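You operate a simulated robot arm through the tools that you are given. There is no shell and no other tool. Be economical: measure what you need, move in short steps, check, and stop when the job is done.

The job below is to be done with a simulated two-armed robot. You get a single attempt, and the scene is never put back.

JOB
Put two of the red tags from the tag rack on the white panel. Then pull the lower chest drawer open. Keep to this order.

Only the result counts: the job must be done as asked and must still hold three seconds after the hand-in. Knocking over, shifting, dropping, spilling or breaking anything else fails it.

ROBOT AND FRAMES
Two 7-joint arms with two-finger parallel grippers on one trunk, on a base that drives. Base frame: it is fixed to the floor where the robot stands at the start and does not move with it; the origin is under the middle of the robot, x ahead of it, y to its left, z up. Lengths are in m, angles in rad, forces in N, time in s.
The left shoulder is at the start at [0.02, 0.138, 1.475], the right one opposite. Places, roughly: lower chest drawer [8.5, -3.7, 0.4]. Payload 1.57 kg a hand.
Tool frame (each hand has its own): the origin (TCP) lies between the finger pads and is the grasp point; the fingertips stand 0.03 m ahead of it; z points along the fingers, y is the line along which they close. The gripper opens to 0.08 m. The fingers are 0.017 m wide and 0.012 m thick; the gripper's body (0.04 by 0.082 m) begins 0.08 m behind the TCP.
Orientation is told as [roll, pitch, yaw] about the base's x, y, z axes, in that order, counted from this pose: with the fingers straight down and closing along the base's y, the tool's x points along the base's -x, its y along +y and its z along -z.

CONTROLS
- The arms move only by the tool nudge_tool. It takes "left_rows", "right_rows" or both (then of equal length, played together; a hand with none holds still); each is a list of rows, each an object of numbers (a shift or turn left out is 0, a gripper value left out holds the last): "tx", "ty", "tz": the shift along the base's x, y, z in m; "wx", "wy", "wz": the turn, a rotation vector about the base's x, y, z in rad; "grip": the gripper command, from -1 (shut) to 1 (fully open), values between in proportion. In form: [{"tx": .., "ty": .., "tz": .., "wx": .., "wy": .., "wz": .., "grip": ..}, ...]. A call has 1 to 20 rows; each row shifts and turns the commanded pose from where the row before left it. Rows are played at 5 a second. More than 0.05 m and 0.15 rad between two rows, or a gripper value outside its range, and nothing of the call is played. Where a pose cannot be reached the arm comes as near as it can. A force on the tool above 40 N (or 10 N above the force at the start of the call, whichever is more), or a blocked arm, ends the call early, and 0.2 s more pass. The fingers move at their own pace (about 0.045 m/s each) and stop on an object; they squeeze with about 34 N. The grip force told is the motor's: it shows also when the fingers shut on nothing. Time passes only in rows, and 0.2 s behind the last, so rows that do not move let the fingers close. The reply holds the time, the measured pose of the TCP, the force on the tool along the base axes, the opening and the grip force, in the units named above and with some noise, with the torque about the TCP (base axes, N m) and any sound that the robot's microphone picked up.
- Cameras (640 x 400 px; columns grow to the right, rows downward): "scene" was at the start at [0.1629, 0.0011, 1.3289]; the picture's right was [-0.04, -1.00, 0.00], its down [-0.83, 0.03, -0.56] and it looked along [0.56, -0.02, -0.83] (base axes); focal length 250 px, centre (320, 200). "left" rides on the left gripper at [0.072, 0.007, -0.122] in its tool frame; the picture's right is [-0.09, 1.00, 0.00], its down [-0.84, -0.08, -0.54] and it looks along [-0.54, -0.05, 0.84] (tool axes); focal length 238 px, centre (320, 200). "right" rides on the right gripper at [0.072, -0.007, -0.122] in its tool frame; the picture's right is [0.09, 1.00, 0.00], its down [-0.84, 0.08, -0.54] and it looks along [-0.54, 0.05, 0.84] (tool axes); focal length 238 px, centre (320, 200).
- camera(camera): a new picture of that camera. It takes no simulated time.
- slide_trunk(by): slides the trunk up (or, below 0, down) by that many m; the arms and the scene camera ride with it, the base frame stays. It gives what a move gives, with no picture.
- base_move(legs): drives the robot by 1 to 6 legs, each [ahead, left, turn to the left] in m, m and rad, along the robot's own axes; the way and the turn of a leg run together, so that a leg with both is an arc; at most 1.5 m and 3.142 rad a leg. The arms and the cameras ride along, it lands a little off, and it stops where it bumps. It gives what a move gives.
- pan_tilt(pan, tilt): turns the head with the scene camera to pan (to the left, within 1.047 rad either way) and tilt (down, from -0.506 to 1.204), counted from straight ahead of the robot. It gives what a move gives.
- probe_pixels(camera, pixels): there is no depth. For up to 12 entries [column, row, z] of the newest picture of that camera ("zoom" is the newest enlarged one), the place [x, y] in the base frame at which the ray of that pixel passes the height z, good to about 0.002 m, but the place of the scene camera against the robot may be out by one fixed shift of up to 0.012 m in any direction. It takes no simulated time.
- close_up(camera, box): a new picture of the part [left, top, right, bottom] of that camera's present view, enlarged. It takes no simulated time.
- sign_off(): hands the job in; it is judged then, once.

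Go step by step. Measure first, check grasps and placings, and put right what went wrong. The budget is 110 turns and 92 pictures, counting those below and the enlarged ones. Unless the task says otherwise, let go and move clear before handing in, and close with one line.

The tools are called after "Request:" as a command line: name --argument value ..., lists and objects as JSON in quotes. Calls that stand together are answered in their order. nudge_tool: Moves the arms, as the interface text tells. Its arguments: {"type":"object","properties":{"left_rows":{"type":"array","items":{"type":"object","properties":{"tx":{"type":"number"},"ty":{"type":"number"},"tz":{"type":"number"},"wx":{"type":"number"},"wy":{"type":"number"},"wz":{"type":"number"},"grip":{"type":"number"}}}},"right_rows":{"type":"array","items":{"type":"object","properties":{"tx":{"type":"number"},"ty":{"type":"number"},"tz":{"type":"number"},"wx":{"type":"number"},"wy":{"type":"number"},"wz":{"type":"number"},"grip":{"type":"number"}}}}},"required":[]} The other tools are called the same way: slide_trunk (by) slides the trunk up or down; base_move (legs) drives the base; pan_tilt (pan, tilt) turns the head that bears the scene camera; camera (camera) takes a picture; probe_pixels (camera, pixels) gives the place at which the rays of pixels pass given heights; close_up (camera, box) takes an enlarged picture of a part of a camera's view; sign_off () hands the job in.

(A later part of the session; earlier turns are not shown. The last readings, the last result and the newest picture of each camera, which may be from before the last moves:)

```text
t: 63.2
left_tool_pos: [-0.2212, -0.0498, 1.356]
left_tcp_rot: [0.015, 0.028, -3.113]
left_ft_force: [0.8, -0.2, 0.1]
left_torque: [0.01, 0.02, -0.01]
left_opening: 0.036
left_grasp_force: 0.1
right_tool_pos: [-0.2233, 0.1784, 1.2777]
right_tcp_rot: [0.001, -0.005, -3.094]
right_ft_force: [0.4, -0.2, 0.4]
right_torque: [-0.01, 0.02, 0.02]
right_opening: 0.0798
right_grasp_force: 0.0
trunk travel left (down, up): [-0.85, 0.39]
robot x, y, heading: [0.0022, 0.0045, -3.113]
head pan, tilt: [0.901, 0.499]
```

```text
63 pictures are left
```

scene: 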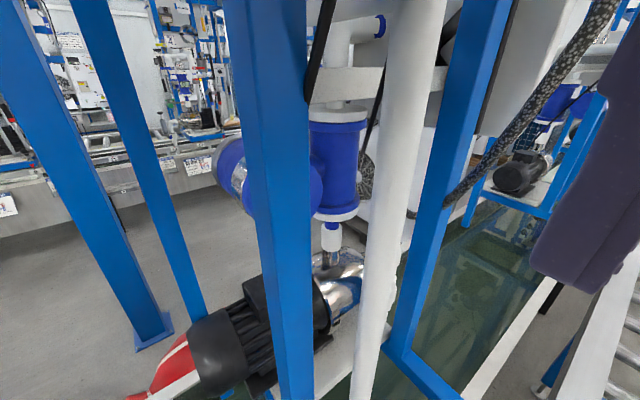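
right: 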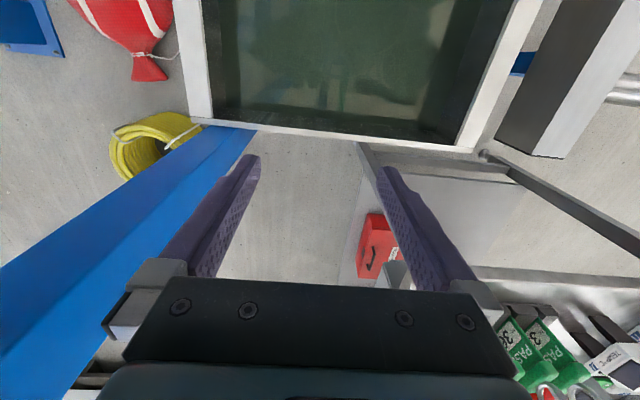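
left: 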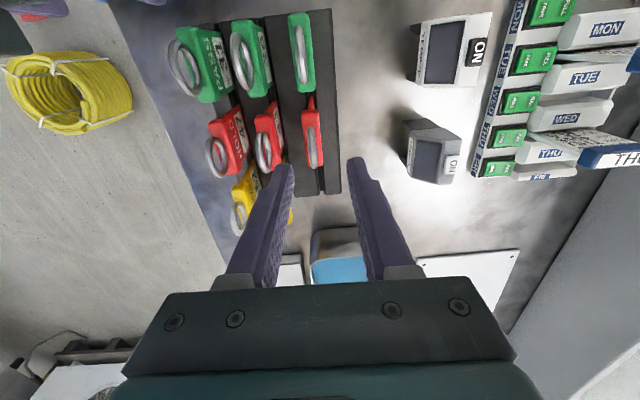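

Behind are a roller conveyor and a pump frame. I'll go back to heading 0 with the trunk high and test the strafe again to learn what blocks.

Request:
base_move --legs '[[0, 0, 3.113], [0, -0.5, 0]]'

Request:
pan_tilt --pan -0.9 --tilt 1.1

Request:
camera --camera "scene"

```text
t: 71.8
left_tool_pos: [0.207, -0.112, 1.3528]
left_tcp_rot: [0.021, 0.031, -0.095]
left_ft_force: [-0.2, -0.4, -0.2]
left_torque: [-0.01, 0.0, 0.02]
left_opening: 0.0361
left_grasp_force: 0.0
right_tool_pos: [0.1807, -0.3386, 1.2755]
right_tcp_rot: [0.005, -0.001, -0.077]
right_ft_force: [0.6, 0.3, -0.1]
right_torque: [0.0, 0.01, -0.02]
right_opening: 0.0799
right_grasp_force: 0.0
trunk travel left (down, up): [-0.85, 0.39]
robot x, y, heading: [-0.0228, -0.14, -0.097]
head pan, tilt: [0.901, 0.499]
stopped in leg 2: the robot was blocked; the commanded pose is now the measured one
```

```text
t: 73.6
left_tool_pos: [0.2062, -0.112, 1.3537]
left_tcp_rot: [0.023, 0.037, -0.094]
left_ft_force: [-0.1, 0.3, -1.0]
left_torque: [-0.02, -0.01, -0.01]
left_opening: 0.0363
left_grasp_force: 0.0
right_tool_pos: [0.1785, -0.3379, 1.2765]
right_tcp_rot: [0.007, 0.003, -0.078]
right_ft_force: [0.4, -0.8, 0.1]
right_torque: [-0.03, -0.02, 0.01]
right_opening: 0.0804
right_grasp_force: 0.0
trunk travel left (down, up): [-0.85, 0.39]
robot x, y, heading: [-0.0181, -0.1435, -0.094]
head pan, tilt: [-0.901, 1.1]
```

```text
62 pictures are left
```

scene: 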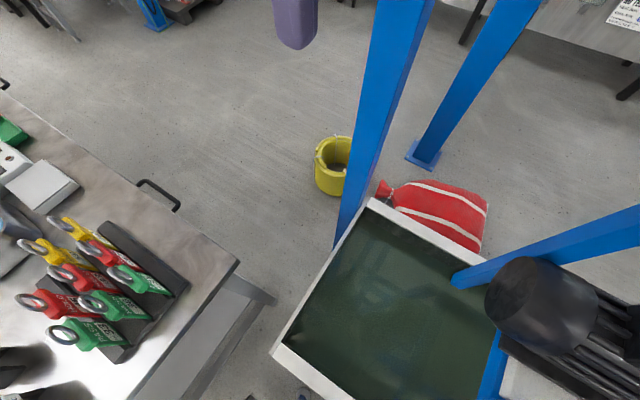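

Contact was at the rear right (heading twisted to −0.09), probably an elbow against the pump frame. I'll go back and test driving farther ahead first, where the arms clear that frame, since the hands are high above the table.

Request:
base_move --legs '[[0.02, 0.14, 0.095], [0.3, 0, 0]]'

```text
t: 76.6
left_tool_pos: [0.5362, 0.0428, 1.3547]
left_tcp_rot: [0.018, 0.025, -0.01]
left_ft_force: [-0.4, -1.1, 0.3]
left_torque: [-0.03, 0.02, 0.04]
left_opening: 0.036
left_grasp_force: 0.1
right_tool_pos: [0.5294, -0.1862, 1.2791]
right_tcp_rot: [0.001, -0.005, 0.008]
right_ft_force: [-0.1, -0.8, 0.4]
right_torque: [-0.02, -0.02, 0.01]
right_opening: 0.0803
right_grasp_force: 0.0
trunk travel left (down, up): [-0.85, 0.39]
robot x, y, heading: [0.3053, 0.0002, -0.013]
head pan, tilt: [-0.901, 1.1]
```

The base passes even to the table edge without a bump, so only the arms and torso collide. I can work from the front at the present trunk height. I'll shift the base right a little and bring the left hand down above the first red tag.

Request:
base_move --legs '[[0.02, -0.04, 0.013]]'

Request:
nudge_tool --left_rows '[{"tx": -0.035, "tz": -0.03, "wx": -0.018, "wy": -0.025}, {"tx": -0.035, "tz": -0.03}, {"tz": -0.05, "ty": 0.01}, {"tz": -0.05}, {"tz": -0.05}, {"tz": -0.05}, {"tz": -0.05}, {}]'

Request:
camera --camera "left"

Request:
pan_tilt --pan 0.0 --tilt 1.1

Request:
camera --camera "scene"

```text
t: 77.5
left_tool_pos: [0.5541, 0.0047, 1.3551]
left_tcp_rot: [0.017, 0.027, 0.004]
left_ft_force: [-1.0, 0.2, 0.3]
left_torque: [0.01, 0.03, 0.03]
left_opening: 0.0359
left_grasp_force: 0.0
right_tool_pos: [0.5498, -0.2237, 1.2785]
right_tcp_rot: [0.002, -0.007, 0.022]
right_ft_force: [-0.2, 0.4, 0.6]
right_torque: [0.02, 0.01, 0.02]
right_opening: 0.0801
right_grasp_force: 0.0
trunk travel left (down, up): [-0.85, 0.39]
robot x, y, heading: [0.3291, -0.0391, 0.003]
head pan, tilt: [-0.901, 1.1]
```

```text
refused: row 3 steps farther than a row can; nothing moved
```

```text
61 pictures are left
```

left: 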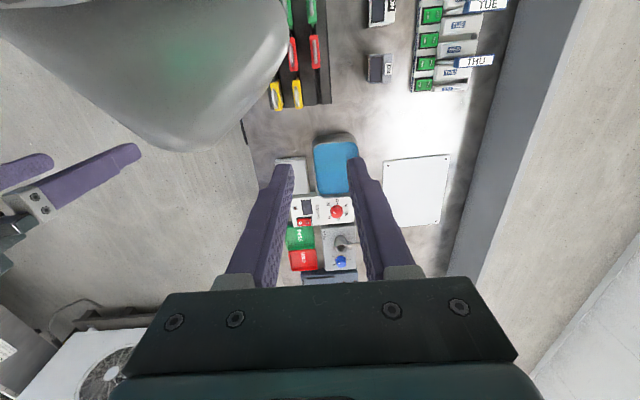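

```text
t: 78.7
left_tool_pos: [0.5546, 0.0038, 1.3553]
left_tcp_rot: [0.017, 0.026, 0.004]
left_ft_force: [-0.3, 0.3, -1.4]
left_torque: [0.01, 0.0, 0.01]
left_opening: 0.0361
left_grasp_force: 0.1
right_tool_pos: [0.5513, -0.2243, 1.2793]
right_tcp_rot: [0.0, -0.006, 0.021]
right_ft_force: [0.3, 0.2, -0.3]
right_torque: [0.01, 0.0, 0.0]
right_opening: 0.0803
right_grasp_force: 0.0
trunk travel left (down, up): [-0.85, 0.39]
robot x, y, heading: [0.325, -0.0437, 0.004]
head pan, tilt: [0.0, 1.1]
```

```text
60 pictures are left
```

scene: 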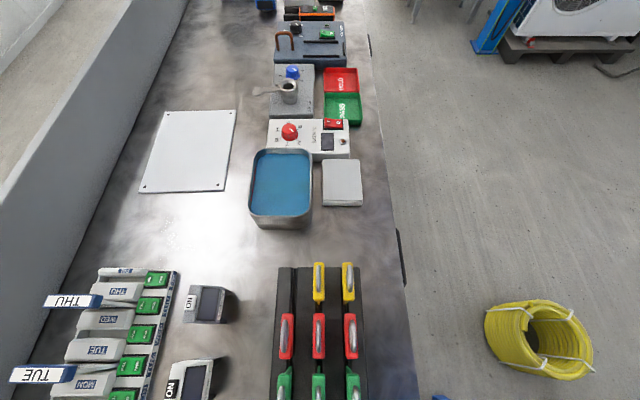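

Good overhead view: the three red tags are at (287,337), (319,337) and (350,337), and the panel is clear. I'll bring the left hand down with legal steps.

Request:
nudge_tool --left_rows '[{"tx": -0.035, "tz": -0.03, "wx": -0.018, "wy": -0.025}, {"tx": -0.035, "tz": -0.03}, {"tz": -0.045, "ty": 0.008}, {"tz": -0.05}, {"tz": -0.05}, {"tz": -0.05}, {"tz": -0.04}, {}]'

Request:
camera --camera "left"

Request:
camera --camera "scene"

```text
t: 79.0
left_tool_pos: [0.5437, 0.0046, 1.3472]
left_tcp_rot: [0.0, 0.011, 0.022]
left_ft_force: [31.3, 16.3, 20.7]
left_torque: [-2.21, 5.93, -1.31]
left_opening: 0.0359
left_grasp_force: 0.1
right_tool_pos: [0.5504, -0.2234, 1.279]
right_tcp_rot: [0.003, -0.006, 0.02]
right_ft_force: [0.3, 0.4, 0.7]
right_torque: [0.02, -0.03, 0.04]
right_opening: 0.0802
right_grasp_force: 0.0
trunk travel left (down, up): [-0.85, 0.39]
robot x, y, heading: [0.3316, -0.0446, -0.001]
head pan, tilt: [0.0, 1.1]
stopped in row 1 (left hand): the force on the tool passed its limit at 203 N (the readings are from after the stop); the commanded pose is now the measured one
```

```text
59 pictures are left
```

left: 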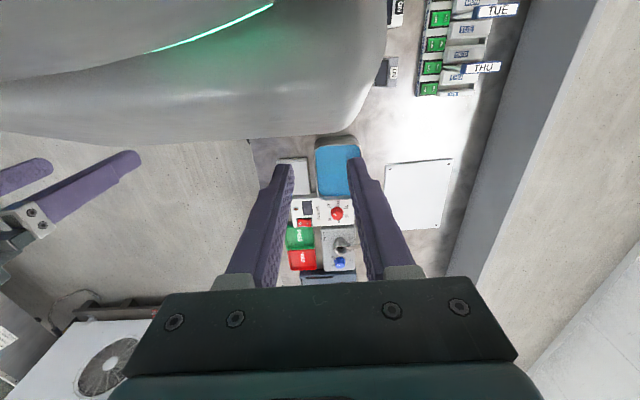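

```text
58 pictures are left
```

scene: 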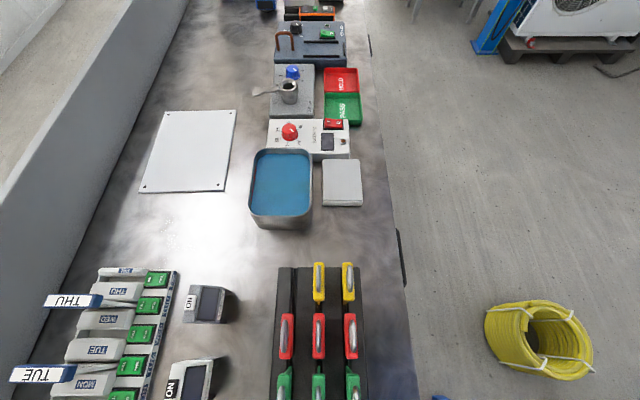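

The hand pressed against the robot's own chest (grey body with green light in the left view). I'll move it forward and away first, then down.

Request:
nudge_tool --left_rows '[{"tx": 0.03}, {"tx": 0.04}, {"tz": -0.05}, {"tz": -0.05}, {"tz": -0.05}, {"tz": -0.05}, {"tz": -0.03}, {}]'

Request:
camera --camera "left"

```text
t: 80.8
left_tool_pos: [0.6146, 0.0031, 1.1131]
left_tcp_rot: [-0.002, 0.012, 0.021]
left_ft_force: [-0.5, 0.8, 0.8]
left_torque: [-0.01, 0.01, 0.01]
left_opening: 0.0358
left_grasp_force: 0.0
right_tool_pos: [0.5494, -0.2235, 1.2779]
right_tcp_rot: [0.001, -0.007, 0.021]
right_ft_force: [0.6, 0.9, -0.1]
right_torque: [-0.03, 0.0, 0.01]
right_opening: 0.08
right_grasp_force: 0.0
trunk travel left (down, up): [-0.85, 0.39]
robot x, y, heading: [0.3276, -0.0423, 0.001]
head pan, tilt: [0.0, 1.1]
```

```text
57 pictures are left
```

left: 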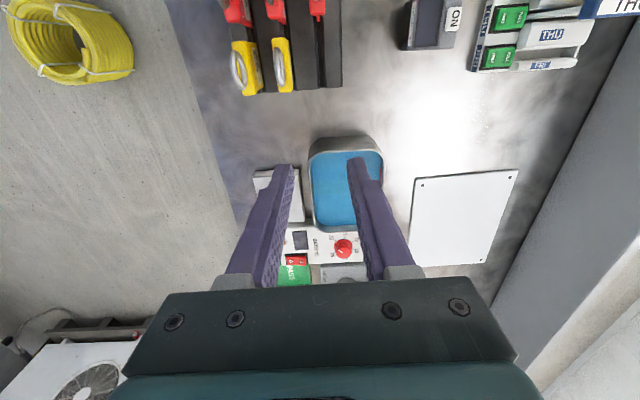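

Clear now. I'll bring the hand back over the first red tag at z≈1.02.

Request:
nudge_tool --left_rows '[{"tx": -0.04, "tz": -0.02, "wz": -0.02, "wy": -0.012}, {"tx": -0.04, "tz": -0.02}, {"tx": -0.04, "tz": -0.02}, {"tx": -0.01, "ty": 0.009, "tz": -0.03}, {}]'

Request:
camera --camera "left"

Request:
camera --camera "scene"

```text
t: 82.0
left_tool_pos: [0.4836, 0.0148, 1.0232]
left_tcp_rot: [0.002, 0.0, 0.001]
left_ft_force: [0.1, 0.0, -0.2]
left_torque: [0.01, 0.04, -0.01]
left_opening: 0.0358
left_grasp_force: 0.1
right_tool_pos: [0.5498, -0.2239, 1.278]
right_tcp_rot: [0.001, -0.007, 0.019]
right_ft_force: [0.6, -0.9, -0.4]
right_torque: [0.02, -0.03, 0.03]
right_opening: 0.0802
right_grasp_force: 0.1
trunk travel left (down, up): [-0.85, 0.39]
robot x, y, heading: [0.3302, -0.0433, 0.004]
head pan, tilt: [0.0, 1.1]
```

```text
56 pictures are left
```

left: 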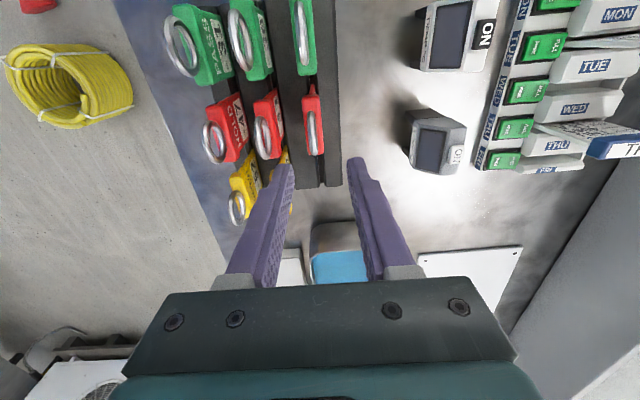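

```text
55 pictures are left
```

scene: 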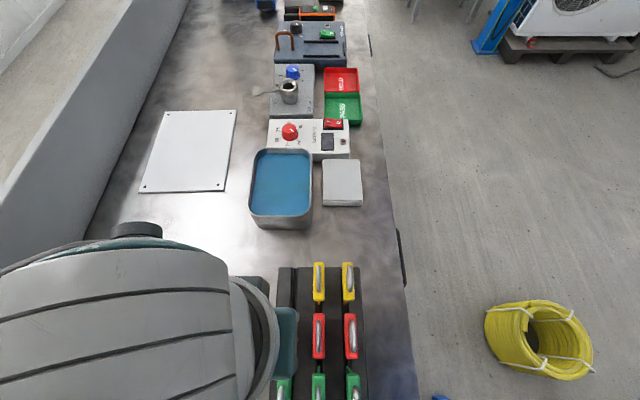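

I'll measure tag 1 (head spanning about (303..322, 88..155)) with the left camera.

Request:
close_up --camera "left" --box '[190, 60, 350, 180]'

Request:
probe_pixels --camera "left" --pixels '[[312, 92, 0.9], [313, 155, 0.9], [303, 125, 0.9], [323, 125, 0.9], [311, 113, 0.935], [311, 155, 0.935], [265, 140, 0.9]]'

```text
3.33 times, centred on (270, 120) of left
```

zoom: 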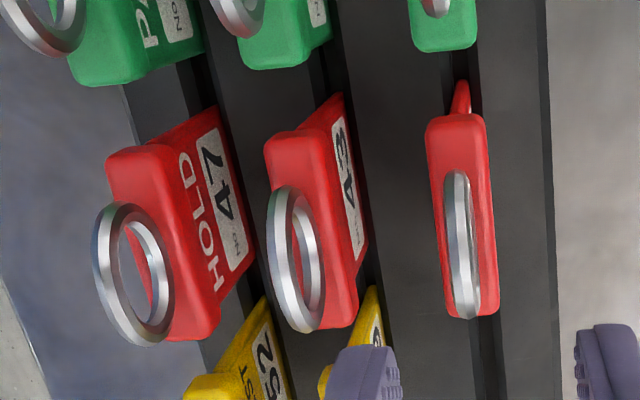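

```text
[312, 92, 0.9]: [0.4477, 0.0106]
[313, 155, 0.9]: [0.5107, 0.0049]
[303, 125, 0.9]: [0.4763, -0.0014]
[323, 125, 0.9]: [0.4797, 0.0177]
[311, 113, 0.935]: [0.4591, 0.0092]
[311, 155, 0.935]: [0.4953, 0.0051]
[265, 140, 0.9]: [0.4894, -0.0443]
```

Tag 1 is centred at about (0.480, 0.0085). The open width of 0.036 clears its 0.019 head and leaves 8 mm to the next tag, so I'll go down to z≈0.88.

Request:
nudge_tool --left_rows '[{"tx": -0.003, "ty": -0.006, "tz": -0.03}, {"tz": -0.03}, {"tz": -0.03}, {"tz": -0.03}, {"tz": -0.022}, {}]'

Request:
close_up --camera "left" --box '[160, 50, 480, 290]'

```text
t: 83.5
left_tool_pos: [0.4799, 0.0074, 0.8821]
left_tcp_rot: [-0.001, -0.001, 0.001]
left_ft_force: [0.1, -0.2, 0.3]
left_torque: [-0.01, 0.01, -0.01]
left_opening: 0.036
left_grasp_force: 0.1
right_tool_pos: [0.5509, -0.2227, 1.2788]
right_tcp_rot: [0.002, -0.007, 0.02]
right_ft_force: [0.0, -0.2, 0.3]
right_torque: [-0.02, 0.01, 0.0]
right_opening: 0.0798
right_grasp_force: 0.1
trunk travel left (down, up): [-0.85, 0.39]
robot x, y, heading: [0.3271, -0.0411, 0.003]
head pan, tilt: [0.0, 1.1]
```

```text
1.67 times, centred on (320, 170) of left
```

zoom: 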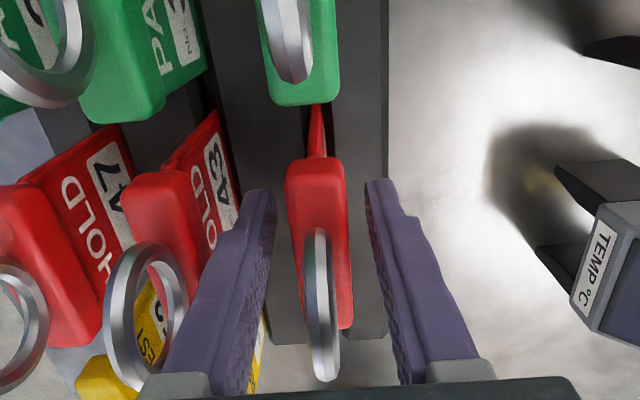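

The head sits between the fingers. Close and lift gently.

Request:
nudge_tool --left_rows '[{"grip": -1}, {}, {}, {"tz": 0.02}, {"tz": 0.03}, {"tz": 0.05}, {"tz": 0.05}, {}]'

Request:
camera --camera "left"

```text
t: 85.2
left_tool_pos: [0.4842, 0.0073, 1.0334]
left_tcp_rot: [-0.001, 0.0, 0.002]
left_ft_force: [0.3, -0.2, -0.3]
left_torque: [0.01, 0.01, -0.01]
left_opening: 0.0171
left_grasp_force: 32.3
right_tool_pos: [0.5496, -0.2228, 1.2776]
right_tcp_rot: [0.002, -0.007, 0.02]
right_ft_force: [0.2, 0.1, 0.0]
right_torque: [0.04, 0.01, -0.01]
right_opening: 0.0802
right_grasp_force: 0.0
trunk travel left (down, up): [-0.85, 0.39]
robot x, y, heading: [0.3266, -0.0399, 0.0]
head pan, tilt: [0.0, 1.1]
```

```text
52 pictures are left
```

left: 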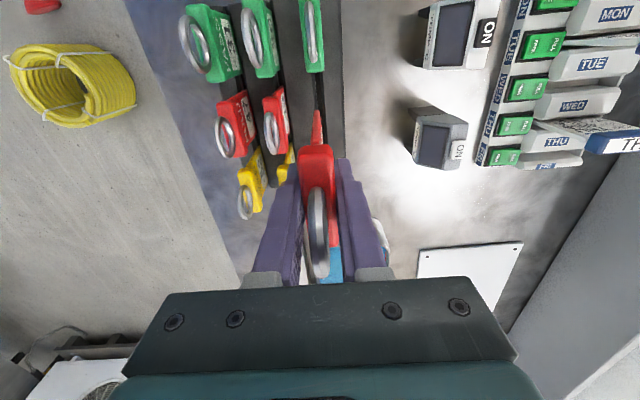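

Tag 1 is held (opening 0.017). I'll drive ahead in stages towards the panel, carrying it at z≈1.05.

Request:
nudge_tool --left_rows '[{"tz": 0.03, "tx": 0.03}, {}]'

Request:
base_move --legs '[[0.2, 0.0, 0]]'

Request:
camera --camera "scene"

```text
t: 85.8
left_tool_pos: [0.5133, 0.0074, 1.0621]
left_tcp_rot: [-0.003, 0.0, 0.0]
left_ft_force: [0.0, 0.0, 0.5]
left_torque: [0.0, 0.01, -0.01]
left_opening: 0.0174
left_grasp_force: 32.1
right_tool_pos: [0.5494, -0.2239, 1.2791]
right_tcp_rot: [0.001, -0.008, 0.021]
right_ft_force: [0.0, 1.0, -0.1]
right_torque: [-0.03, -0.01, -0.01]
right_opening: 0.0801
right_grasp_force: 0.1
trunk travel left (down, up): [-0.85, 0.39]
robot x, y, heading: [0.3288, -0.0383, -0.002]
head pan, tilt: [0.0, 1.1]
```

```text
t: 87.5
left_tool_pos: [0.7176, 0.0047, 1.0635]
left_tcp_rot: [-0.002, 0.0, -0.007]
left_ft_force: [-0.6, -1.1, 0.0]
left_torque: [0.01, 0.02, 0.0]
left_opening: 0.0172
left_grasp_force: 31.9
right_tool_pos: [0.7507, -0.227, 1.2778]
right_tcp_rot: [0.002, -0.005, 0.013]
right_ft_force: [-0.4, 0.1, 0.4]
right_torque: [0.0, -0.01, 0.04]
right_opening: 0.08
right_grasp_force: 0.2
trunk travel left (down, up): [-0.85, 0.39]
robot x, y, heading: [0.5313, -0.043, -0.013]
head pan, tilt: [0.0, 1.1]
```

```text
51 pictures are left
```

scene: 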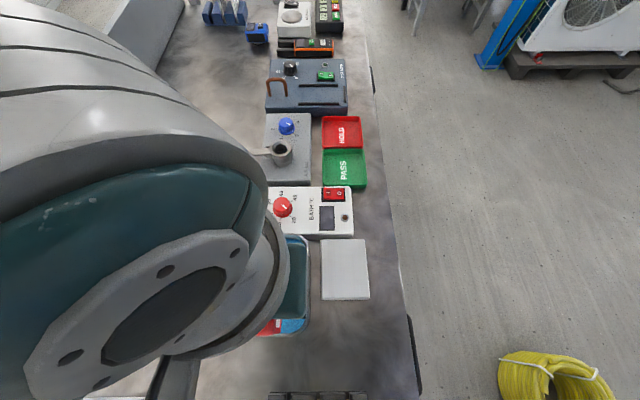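

No bump. Next: left 0.22, then ahead 0.2.

Request:
base_move --legs '[[0.03, 0.22, 0.013], [0.2, 0.0, 0]]'

Request:
camera --camera "left"

Request:
camera --camera "scene"

```text
t: 90.3
left_tool_pos: [0.9408, 0.2303, 1.0625]
left_tcp_rot: [0.0, 0.001, 0.001]
left_ft_force: [-0.2, -0.1, 0.2]
left_torque: [-0.02, 0.0, 0.01]
left_opening: 0.0171
left_grasp_force: 32.0
right_tool_pos: [0.9766, -0.0005, 1.2784]
right_tcp_rot: [0.002, -0.005, 0.021]
right_ft_force: [0.0, 0.3, -0.1]
right_torque: [-0.03, 0.02, -0.03]
right_opening: 0.0796
right_grasp_force: 0.1
trunk travel left (down, up): [-0.85, 0.39]
robot x, y, heading: [0.7529, 0.1811, 0.003]
head pan, tilt: [0.0, 1.1]
```

```text
50 pictures are left
```

left: 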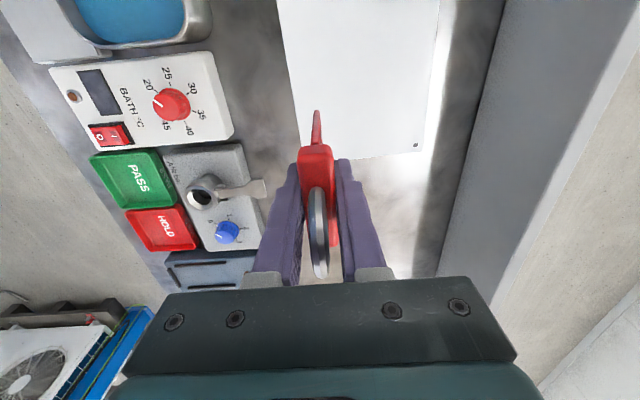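

```text
49 pictures are left
```

scene: 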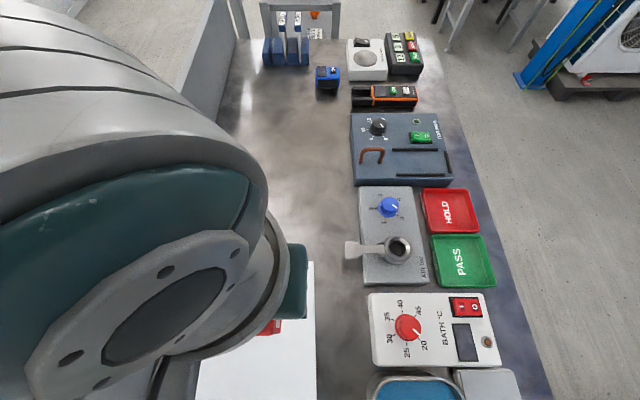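

I'm over the panel area. I'll probe its far edge corners in the left view at (420,158) and (298,150).

Request:
probe_pixels --camera "left" --pixels '[[421, 155, 0.803], [416, 145, 0.803], [296, 110, 0.803], [286, 50, 0.803], [440, 10, 0.803]]'

Request:
nudge_tool --left_rows '[{"wx": 0.14, "tx": -0.01, "ty": -0.01}, {"wx": 0.14, "ty": -0.01}, {"wx": 0.14}, {"wx": 0.14}, {"wx": 0.14}, {}]'

Request:
camera --camera "left"

```text
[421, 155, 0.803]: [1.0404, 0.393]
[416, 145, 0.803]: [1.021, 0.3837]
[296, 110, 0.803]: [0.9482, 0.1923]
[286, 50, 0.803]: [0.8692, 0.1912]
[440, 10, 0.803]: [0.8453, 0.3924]
```

```text
t: 91.6
left_tool_pos: [0.9301, 0.2782, 1.0327]
left_tcp_rot: [0.818, 0.005, 0.01]
left_ft_force: [0.5, 0.3, -0.6]
left_torque: [-0.05, 0.03, -0.01]
left_opening: 0.0172
left_grasp_force: 32.6
left hand out of reach, approached as far as the arm can: row 5
right_tool_pos: [0.9762, 0.0006, 1.278]
right_tcp_rot: [0.001, -0.005, 0.021]
right_ft_force: [0.0, -0.9, 1.2]
right_torque: [-0.02, 0.0, 0.0]
right_opening: 0.0801
right_grasp_force: 0.0
trunk travel left (down, up): [-0.85, 0.39]
robot x, y, heading: [0.7518, 0.1816, -0.005]
head pan, tilt: [0.0, 1.1]
stopped in row 6 (left hand): the arm was blocked; the commanded pose is now the measured one
```

```text
48 pictures are left
```

left: 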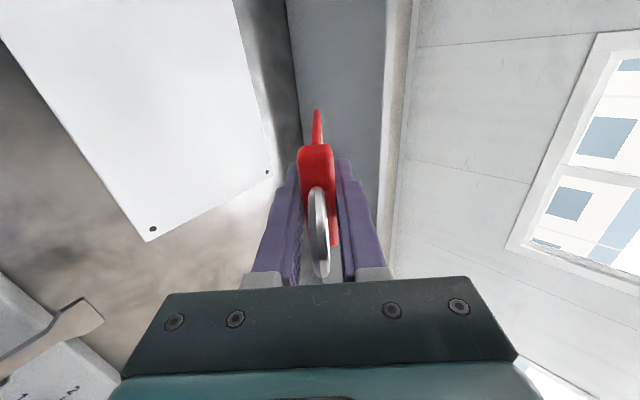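

The roll reached 47°, enough to lay the tag down; the panel spans y 0.192–0.393. I'll lower until the tag's foot is just above the panel.

Request:
nudge_tool --left_rows '[{"tz": -0.04, "ty": 0.01}, {"tz": -0.04, "ty": 0.01}, {"tz": -0.04, "ty": 0.006}, {"tz": -0.03}, {}]'

Request:
camera --camera "left"

```text
t: 93.0
left_tool_pos: [0.9279, 0.3583, 0.9582]
left_tcp_rot: [0.918, 0.001, 0.035]
left_ft_force: [-0.9, 0.1, -0.1]
left_torque: [-0.03, 0.03, -0.01]
left_opening: 0.0175
left_grasp_force: 32.2
left hand out of reach, approached as far as the arm can: row 2, 3, 4
right_tool_pos: [0.9768, -0.0007, 1.2789]
right_tcp_rot: [0.002, -0.004, 0.019]
right_ft_force: [-0.6, 0.3, -0.1]
right_torque: [0.01, -0.02, 0.0]
right_opening: 0.0798
right_grasp_force: 0.1
trunk travel left (down, up): [-0.85, 0.39]
robot x, y, heading: [0.7515, 0.1831, 0.006]
head pan, tilt: [0.0, 1.1]
stopped in row 5 (left hand): the arm was blocked; the commanded pose is now the measured one
```

```text
47 pictures are left
```

left: 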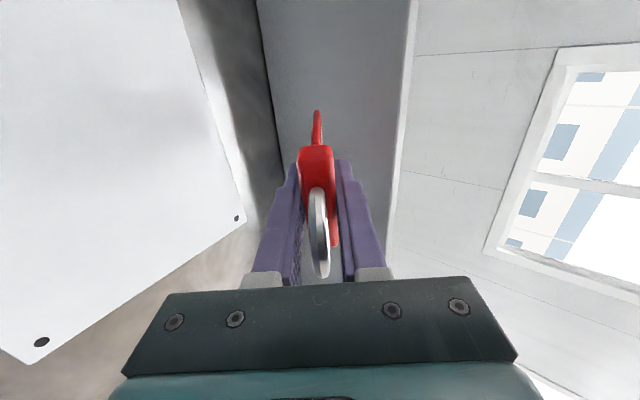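

The arm is near its limit at this height. I'll return to the earlier pose, then check the left elbow against the partition before lowering the trunk.

Request:
nudge_tool --left_rows '[{"tz": 0.025, "ty": -0.03, "wx": -0.05}, {"tz": 0.025, "ty": -0.03, "wx": -0.1, "wz": -0.03}, {"tz": 0.025, "ty": -0.02, "wx": -0.07}, {}]'

Request:
pan_tilt --pan 1.047 --tilt 0.8

Request:
camera --camera "scene"

```text
t: 94.0
left_tool_pos: [0.9313, 0.2794, 1.0331]
left_tcp_rot: [0.702, 0.0, 0.003]
left_ft_force: [0.9, -0.1, -0.1]
left_torque: [-0.01, 0.01, 0.0]
left_opening: 0.017
left_grasp_force: 32.6
right_tool_pos: [0.9764, -0.001, 1.2771]
right_tcp_rot: [0.002, -0.005, 0.022]
right_ft_force: [-1.0, -0.2, 0.2]
right_torque: [-0.01, -0.02, 0.0]
right_opening: 0.0799
right_grasp_force: 0.0
trunk travel left (down, up): [-0.85, 0.39]
robot x, y, heading: [0.7528, 0.1815, 0.002]
head pan, tilt: [0.0, 1.1]
```

```text
t: 95.3
left_tool_pos: [0.9279, 0.28, 1.0307]
left_tcp_rot: [0.703, 0.008, 0.0]
left_ft_force: [0.2, 0.0, -1.0]
left_torque: [-0.04, -0.01, 0.02]
left_opening: 0.0171
left_grasp_force: 31.7
right_tool_pos: [0.9765, -0.0006, 1.279]
right_tcp_rot: [0.001, -0.005, 0.021]
right_ft_force: [-0.8, 0.2, -0.4]
right_torque: [0.0, -0.04, 0.0]
right_opening: 0.0801
right_grasp_force: 0.0
trunk travel left (down, up): [-0.85, 0.39]
robot x, y, heading: [0.7535, 0.1818, -0.001]
head pan, tilt: [1.047, 0.799]
```

```text
46 pictures are left
```

scene: 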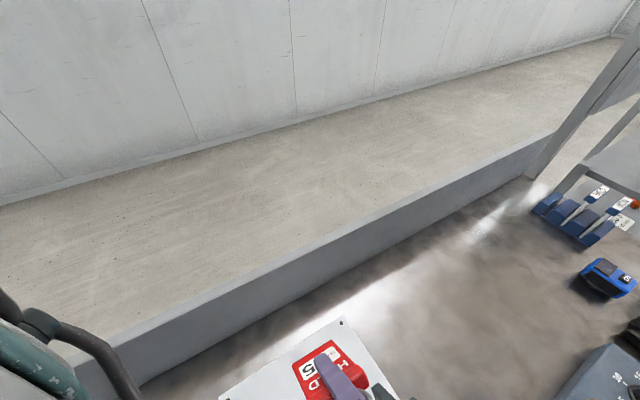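

The backsplash is low, but I'd rather keep the elbow away from it. I'll move the base right and slightly ahead so the wrist hangs below the shoulder, then lower with a small trunk drop.

Request:
base_move --legs '[[0.05, -0.13, 0]]'

Request:
nudge_tool --left_rows '[{"tx": -0.02, "ty": 0.04}, {"tx": -0.02, "ty": 0.04}, {"tx": -0.015, "ty": 0.04}, {"ty": 0.03}, {}]'

Request:
slide_trunk --by -0.06

```text
t: 96.6
left_tool_pos: [0.9775, 0.1469, 1.0309]
left_tcp_rot: [0.704, 0.006, -0.002]
left_ft_force: [-0.6, -1.4, -0.3]
left_torque: [-0.01, -0.02, 0.0]
left_opening: 0.0169
left_grasp_force: 32.6
right_tool_pos: [1.0247, -0.133, 1.2773]
right_tcp_rot: [0.003, -0.007, 0.018]
right_ft_force: [0.4, 0.5, -0.3]
right_torque: [-0.01, 0.01, 0.0]
right_opening: 0.0802
right_grasp_force: 0.1
trunk travel left (down, up): [-0.85, 0.39]
robot x, y, heading: [0.8028, 0.0494, -0.004]
head pan, tilt: [1.047, 0.799]
```

```text
t: 97.8
left_tool_pos: [0.9257, 0.2979, 1.0332]
left_tcp_rot: [0.703, 0.005, 0.0]
left_ft_force: [0.3, 0.1, -0.5]
left_torque: [0.03, 0.0, 0.01]
left_opening: 0.017
left_grasp_force: 32.6
right_tool_pos: [1.025, -0.1329, 1.2775]
right_tcp_rot: [0.002, -0.006, 0.018]
right_ft_force: [0.0, 0.2, -1.2]
right_torque: [0.01, -0.03, 0.02]
right_opening: 0.0802
right_grasp_force: 0.0
trunk travel left (down, up): [-0.85, 0.39]
robot x, y, heading: [0.8029, 0.0513, 0.002]
head pan, tilt: [1.047, 0.799]
```

```text
t: 98.8
left_tool_pos: [0.9251, 0.297, 0.9722]
left_tcp_rot: [0.703, 0.006, -0.003]
left_ft_force: [0.0, 0.3, -0.4]
left_torque: [0.0, -0.01, -0.01]
left_opening: 0.0171
left_grasp_force: 32.2
right_tool_pos: [1.0251, -0.1338, 1.2182]
right_tcp_rot: [0.002, -0.004, 0.018]
right_ft_force: [0.2, 0.1, 0.2]
right_torque: [0.0, 0.02, -0.03]
right_opening: 0.0801
right_grasp_force: 0.1
trunk travel left (down, up): [-0.79, 0.45]
robot x, y, heading: [0.8027, 0.0512, 0.001]
head pan, tilt: [1.047, 0.799]
```

That works well. Now add a bit of roll and lower to z≈0.875.

Request:
nudge_tool --left_rows '[{"tz": -0.03, "wx": 0.08}, {"tz": -0.03, "wx": 0.07}, {"tz": -0.03}, {}]'

Request:
camera --camera "scene"

Request:
camera --camera "left"

```text
t: 99.8
left_tool_pos: [0.9255, 0.297, 0.8834]
left_tcp_rot: [0.854, 0.006, -0.001]
left_ft_force: [0.7, 0.4, 0.0]
left_torque: [0.0, 0.0, 0.0]
left_opening: 0.0175
left_grasp_force: 32.0
right_tool_pos: [1.0257, -0.1329, 1.2183]
right_tcp_rot: [0.003, -0.004, 0.017]
right_ft_force: [0.3, 0.5, -0.3]
right_torque: [-0.01, 0.01, 0.0]
right_opening: 0.0802
right_grasp_force: 0.0
trunk travel left (down, up): [-0.79, 0.45]
robot x, y, heading: [0.8054, 0.0497, -0.005]
head pan, tilt: [1.047, 0.799]
```

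```text
45 pictures are left
```

scene: 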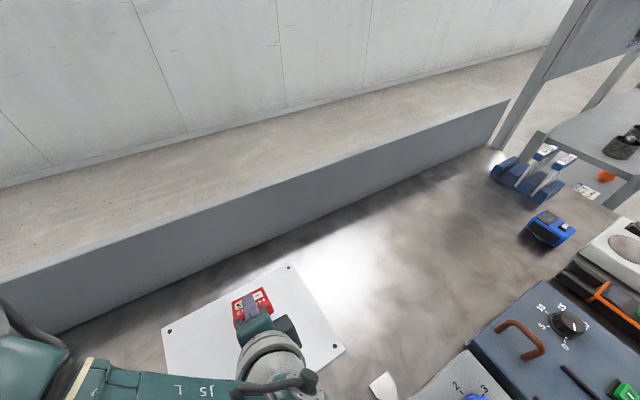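

```text
44 pictures are left
```

left: 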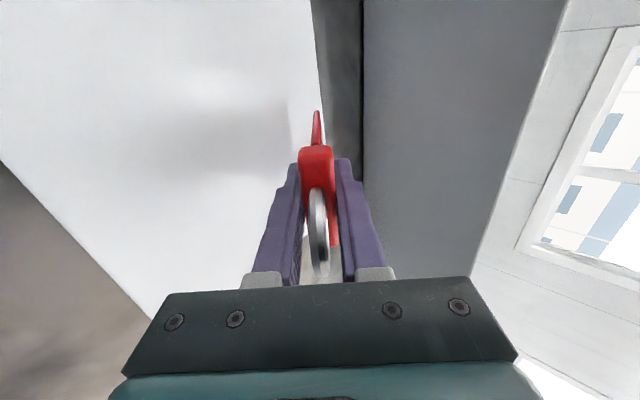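

The tag is well over the panel. I'll roll a little more (to ~1.05) and lower gently.

Request:
nudge_tool --left_rows '[{"wx": 0.1, "ty": -0.005}, {"wx": 0.1, "ty": -0.005}, {"tz": -0.015}, {"tz": -0.01}, {}]'

Request:
close_up --camera "scene" --box '[140, 240, 380, 400]'

```text
t: 101.0
left_tool_pos: [0.9215, 0.2929, 0.8815]
left_tcp_rot: [1.054, 0.005, -0.001]
left_ft_force: [-0.1, -0.5, 0.5]
left_torque: [-0.02, -0.03, -0.04]
left_opening: 0.0172
left_grasp_force: 31.9
left hand out of reach, approached as far as the arm can: row 3, 4
right_tool_pos: [1.0249, -0.1336, 1.2184]
right_tcp_rot: [0.003, -0.006, 0.017]
right_ft_force: [0.0, 0.4, 0.6]
right_torque: [0.01, -0.03, 0.0]
right_opening: 0.0802
right_grasp_force: 0.0
trunk travel left (down, up): [-0.79, 0.45]
robot x, y, heading: [0.8023, 0.0517, -0.003]
head pan, tilt: [1.047, 0.799]
```

```text
2.50 times, centred on (260, 320) of scene
```

zoom: 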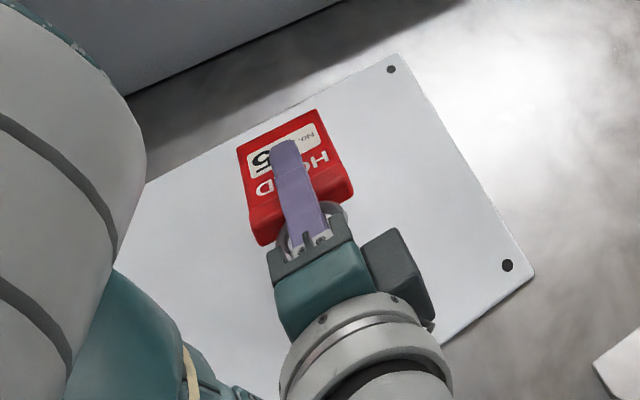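

Tag foot is about 3 cm above the panel. I'll lower the trunk by 0.027 and check the force.

Request:
slide_trunk --by -0.027

Request:
close_up --camera "scene" --box '[140, 240, 380, 400]'

```text
t: 101.7
left_tool_pos: [0.9214, 0.2909, 0.8544]
left_tcp_rot: [1.052, 0.006, 0.001]
left_ft_force: [-0.2, -0.1, -0.2]
left_torque: [0.03, 0.01, 0.03]
left_opening: 0.017
left_grasp_force: 32.2
right_tool_pos: [1.0242, -0.1329, 1.1913]
right_tcp_rot: [0.002, -0.006, 0.018]
right_ft_force: [0.7, 0.4, 0.2]
right_torque: [-0.04, 0.02, -0.01]
right_opening: 0.0799
right_grasp_force: 0.1
trunk travel left (down, up): [-0.763, 0.477]
robot x, y, heading: [0.8001, 0.0498, -0.003]
head pan, tilt: [1.047, 0.799]
```

```text
2.50 times, centred on (260, 320) of scene
```

zoom: 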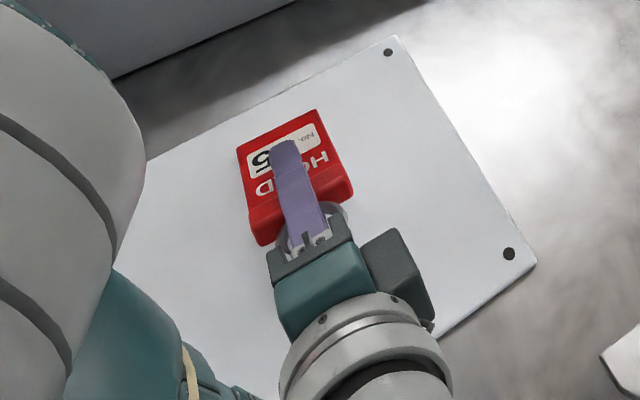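

No contact yet; a final 4 mm, then release and withdraw along the finger axis.

Request:
slide_trunk --by -0.004

Request:
nudge_tool --left_rows '[{"grip": -0.5}, {"grip": -0.3}, {"grip": -0.2}, {}]'

Request:
close_up --camera "scene" --box '[140, 240, 380, 400]'

```text
t: 102.2
left_tool_pos: [0.9207, 0.292, 0.8511]
left_tcp_rot: [1.051, 0.004, 0.0]
left_ft_force: [0.0, -0.7, -0.7]
left_torque: [0.03, -0.04, 0.0]
left_opening: 0.0171
left_grasp_force: 32.2
right_tool_pos: [1.0252, -0.1323, 1.1885]
right_tcp_rot: [0.002, -0.005, 0.017]
right_ft_force: [0.1, -0.5, -0.2]
right_torque: [-0.01, 0.0, 0.01]
right_opening: 0.0799
right_grasp_force: 0.1
trunk travel left (down, up): [-0.759, 0.481]
robot x, y, heading: [0.805, 0.0464, -0.003]
head pan, tilt: [1.047, 0.799]
```

```text
t: 103.2
left_tool_pos: [0.9221, 0.2914, 0.8499]
left_tcp_rot: [1.053, 0.005, -0.001]
left_ft_force: [-0.4, 0.5, 0.6]
left_torque: [0.0, 0.03, 0.01]
left_opening: 0.0322
left_grasp_force: 0.1
right_tool_pos: [1.0238, -0.1333, 1.1873]
right_tcp_rot: [0.003, -0.005, 0.017]
right_ft_force: [0.5, 0.2, -0.7]
right_torque: [-0.02, 0.0, 0.02]
right_opening: 0.08
right_grasp_force: 0.0
trunk travel left (down, up): [-0.759, 0.481]
robot x, y, heading: [0.8035, 0.0488, -0.003]
head pan, tilt: [1.047, 0.799]
```

```text
2.50 times, centred on (260, 320) of scene
```

zoom: 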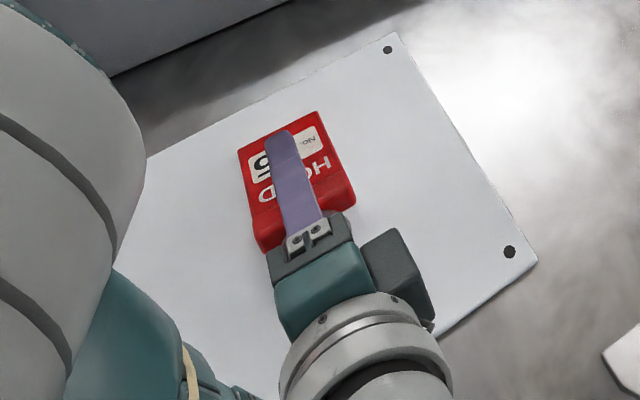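

The tag leans on the lower finger. Withdraw along the finger axis.

Request:
nudge_tool --left_rows '[{"ty": -0.017, "tz": 0.0097}, {"ty": -0.026, "tz": 0.015}, {"ty": -0.035, "tz": 0.02}, {"ty": -0.035, "tz": 0.02}, {"tz": 0.04}, {"tz": 0.04}, {}]'

Request:
close_up --camera "scene" --box '[140, 240, 380, 400]'

```text
t: 104.7
left_tool_pos: [0.9235, 0.2377, 0.9876]
left_tcp_rot: [1.214, -0.005, -0.041]
left_ft_force: [0.3, 0.7, -0.4]
left_torque: [-0.03, -0.01, 0.02]
left_opening: 0.0327
left_grasp_force: 0.2
right_tool_pos: [1.0236, -0.1321, 1.1872]
right_tcp_rot: [0.003, -0.007, 0.016]
right_ft_force: [0.1, 0.0, -0.1]
right_torque: [0.01, -0.02, 0.02]
right_opening: 0.08
right_grasp_force: 0.0
trunk travel left (down, up): [-0.759, 0.481]
robot x, y, heading: [0.803, 0.0531, -0.003]
head pan, tilt: [1.047, 0.799]
stopped in row 7 (left hand): the arm was blocked; the commanded pose is now the measured one
```

```text
2.50 times, centred on (260, 320) of scene
```

zoom: 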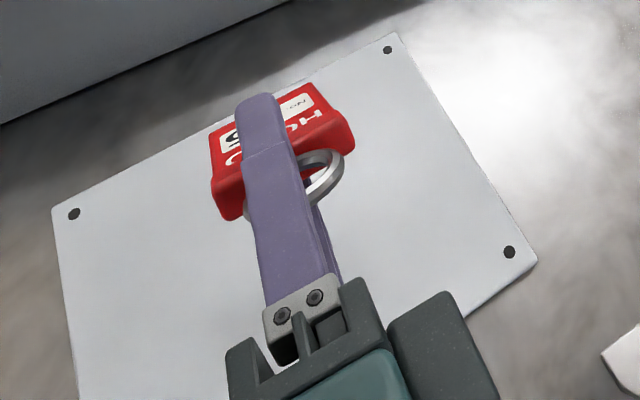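

The tag seems near the panel's far (+y) edge; I'll check with the left camera whether it lies on the panel.

Request:
camera --camera "left"

```text
39 pictures are left
```

left: 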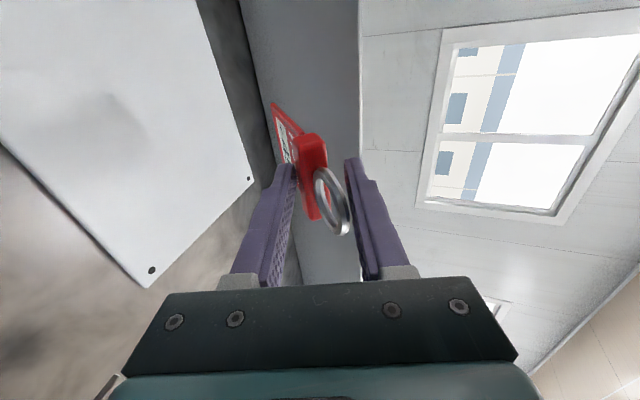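

The tag is still riding on the lower finger in the air. I'll close the gripper at once to secure it.

Request:
nudge_tool --left_rows '[{"grip": -1}, {}, {}]'

Request:
camera --camera "left"

```text
t: 105.5
left_tool_pos: [0.9254, 0.2367, 0.9889]
left_tcp_rot: [1.212, -0.008, -0.041]
left_ft_force: [0.4, 0.0, 0.0]
left_torque: [0.01, 0.0, -0.01]
left_opening: 0.0168
left_grasp_force: 31.7
right_tool_pos: [1.0241, -0.1325, 1.1867]
right_tcp_rot: [0.002, -0.005, 0.017]
right_ft_force: [-0.6, 0.1, 0.6]
right_torque: [0.01, -0.04, -0.02]
right_opening: 0.0801
right_grasp_force: 0.0
trunk travel left (down, up): [-0.759, 0.481]
robot x, y, heading: [0.8036, 0.0497, 0.001]
head pan, tilt: [1.047, 0.799]
```

```text
38 pictures are left
```

left: 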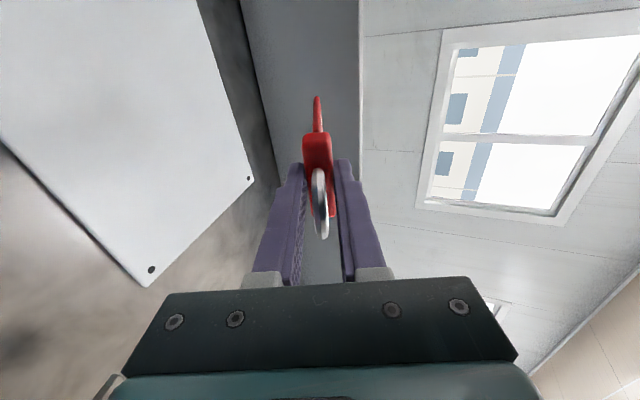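

Secured (opening 0.017). This time I'll use a shallower roll (~0.6) with the foot pressed on the panel, so the tag slides off the finger instead of riding it.

Request:
nudge_tool --left_rows '[{"wx": -0.14, "ty": 0.015, "wz": 0.02}, {"wx": -0.14, "ty": 0.015, "wz": 0.02}, {"wx": -0.14, "ty": 0.015}, {"wx": -0.14, "ty": 0.015, "tz": -0.02}, {"wx": -0.05, "ty": 0.01, "tz": -0.03}, {"tz": -0.03}, {}]'

Request:
close_up --camera "scene" --box '[140, 240, 380, 400]'

```text
t: 107.1
left_tool_pos: [0.9249, 0.304, 0.9096]
left_tcp_rot: [0.598, -0.011, 0.007]
left_ft_force: [-0.6, 0.3, -1.5]
left_torque: [-0.05, 0.01, 0.0]
left_opening: 0.0168
left_grasp_force: 32.6
right_tool_pos: [1.0239, -0.1317, 1.1873]
right_tcp_rot: [0.003, -0.005, 0.018]
right_ft_force: [0.5, -0.3, -0.1]
right_torque: [-0.02, 0.0, 0.0]
right_opening: 0.0799
right_grasp_force: 0.1
trunk travel left (down, up): [-0.759, 0.481]
robot x, y, heading: [0.8001, 0.0499, -0.0]
head pan, tilt: [1.047, 0.799]
```

```text
2.50 times, centred on (260, 320) of scene
```

zoom: 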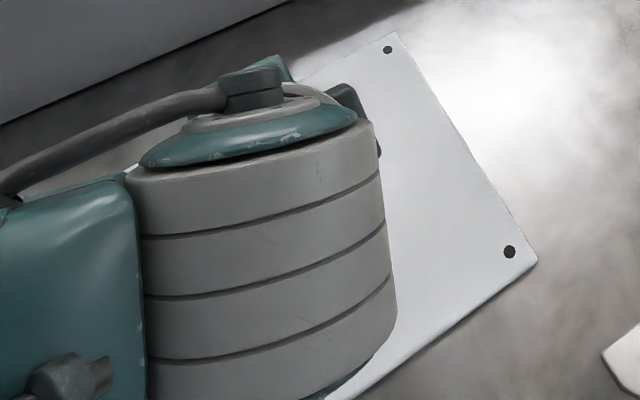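

Now lower in small steps until the foot touches the panel.

Request:
nudge_tool --left_rows '[{"tz": -0.015}, {"tz": -0.005}, {"tz": -0.005}, {"tz": -0.004}, {}]'

Request:
camera --camera "left"

```text
t: 108.3
left_tool_pos: [0.9249, 0.3065, 0.8801]
left_tcp_rot: [0.605, -0.01, 0.007]
left_ft_force: [-3.3, -4.3, 28.8]
left_torque: [1.81, -0.6, 0.17]
left_opening: 0.0204
left_grasp_force: 33.7
right_tool_pos: [1.0246, -0.1313, 1.1868]
right_tcp_rot: [0.005, -0.004, 0.018]
right_ft_force: [-0.8, -0.7, -0.6]
right_torque: [-0.01, 0.01, 0.02]
right_opening: 0.0798
right_grasp_force: 0.0
trunk travel left (down, up): [-0.759, 0.481]
robot x, y, heading: [0.8044, 0.0482, -0.0]
head pan, tilt: [1.047, 0.799]
```

```text
36 pictures are left
```

left: 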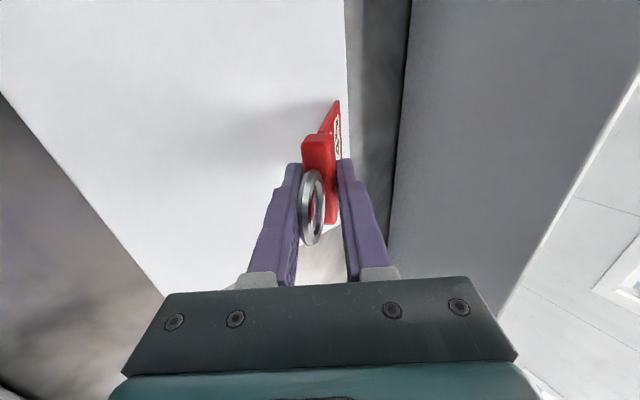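

Contact made (29 N) with the foot near the panel's +y edge. I'll ease up, shift 1.5 cm inward, then open.

Request:
nudge_tool --left_rows '[{"tz": 0.006}, {"ty": -0.015}, {"tz": -0.001}, {"grip": -0.5}, {"grip": 0.0}, {"grip": 0.4}, {"grip": 0.9}, {}]'

Request:
camera --camera "left"

```text
t: 110.1
left_tool_pos: [0.9249, 0.2933, 0.8855]
left_tcp_rot: [0.598, -0.009, 0.007]
left_ft_force: [0.5, 0.2, -0.5]
left_torque: [0.02, 0.03, -0.03]
left_opening: 0.0763
left_grasp_force: 0.3
right_tool_pos: [1.0248, -0.1309, 1.1871]
right_tcp_rot: [0.001, -0.004, 0.018]
right_ft_force: [-1.4, 0.3, -0.2]
right_torque: [0.01, -0.03, 0.02]
right_opening: 0.08
right_grasp_force: 0.0
trunk travel left (down, up): [-0.759, 0.481]
robot x, y, heading: [0.8045, 0.0525, 0.002]
head pan, tilt: [1.047, 0.799]
```

```text
35 pictures are left
```

left: 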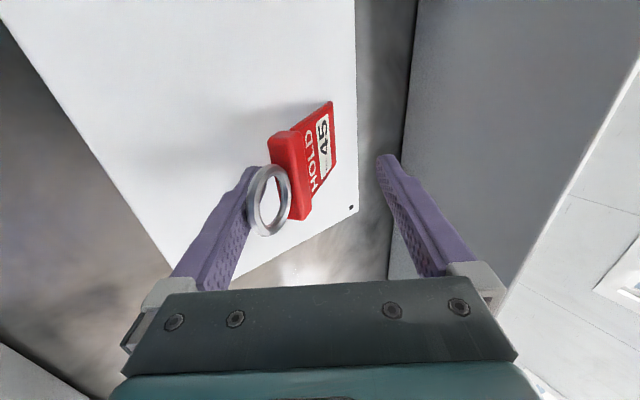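

The tag leans on the lower finger with its foot on the panel. Withdraw slowly along the finger axis.

Request:
nudge_tool --left_rows '[{"ty": -0.008, "tz": 0.012}, {"ty": -0.008, "tz": 0.012}, {"ty": -0.01, "tz": 0.015}, {"ty": -0.01, "tz": 0.015}, {"ty": -0.012, "tz": 0.018}, {"ty": -0.012, "tz": 0.018}, {}]'

Request:
camera --camera "left"

```text
t: 111.4
left_tool_pos: [0.9317, 0.2936, 0.961]
left_tcp_rot: [0.742, -0.013, -0.082]
left_ft_force: [0.6, 0.2, -0.2]
left_torque: [0.01, 0.0, -0.03]
left_opening: 0.0763
left_grasp_force: 0.0
right_tool_pos: [1.0243, -0.1324, 1.1873]
right_tcp_rot: [0.002, -0.006, 0.017]
right_ft_force: [0.3, -0.1, 0.1]
right_torque: [0.01, 0.0, 0.01]
right_opening: 0.08
right_grasp_force: 0.0
trunk travel left (down, up): [-0.759, 0.481]
robot x, y, heading: [0.8003, 0.0511, 0.002]
head pan, tilt: [1.047, 0.799]
stopped in row 6 (left hand): the arm was blocked; the commanded pose is now the measured one
```

```text
34 pictures are left
```

left: 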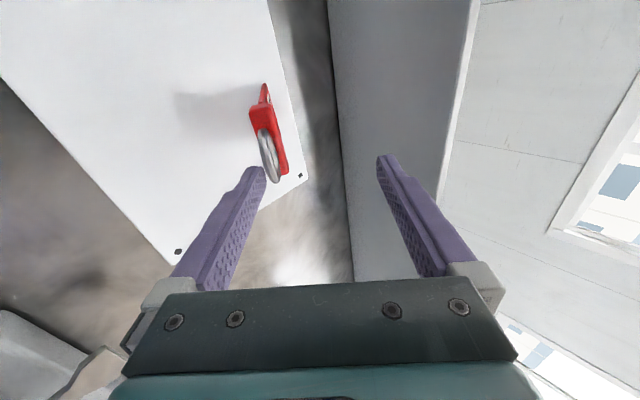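

The tag has left the finger's middle; I'll check whether it stands or still leans on the fingertip.

Request:
close_up --camera "scene" --box '[140, 240, 380, 400]'

Request:
close_up --camera "left" --box '[160, 50, 360, 250]'

```text
2.50 times, centred on (260, 320) of scene
```

zoom: 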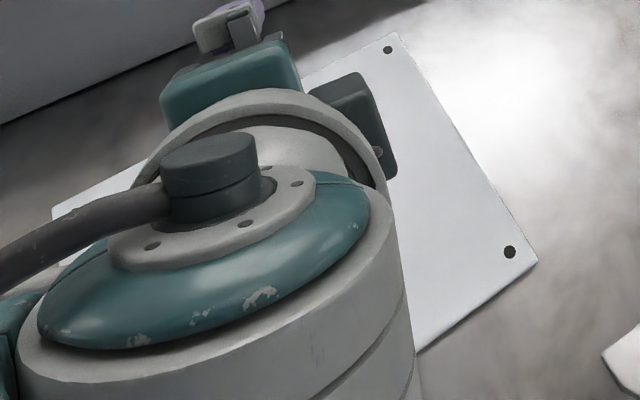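

```text
2.00 times, centred on (260, 150) of left
```

zoom: 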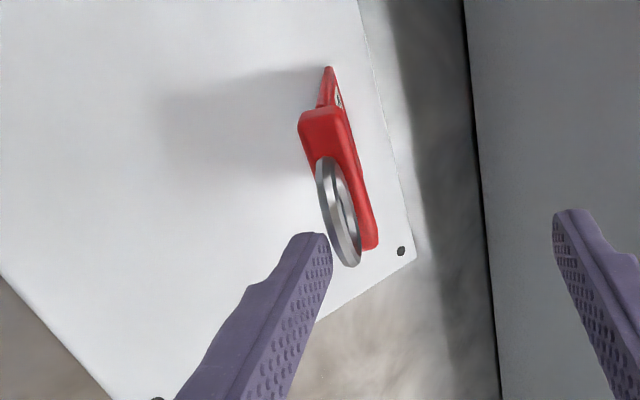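

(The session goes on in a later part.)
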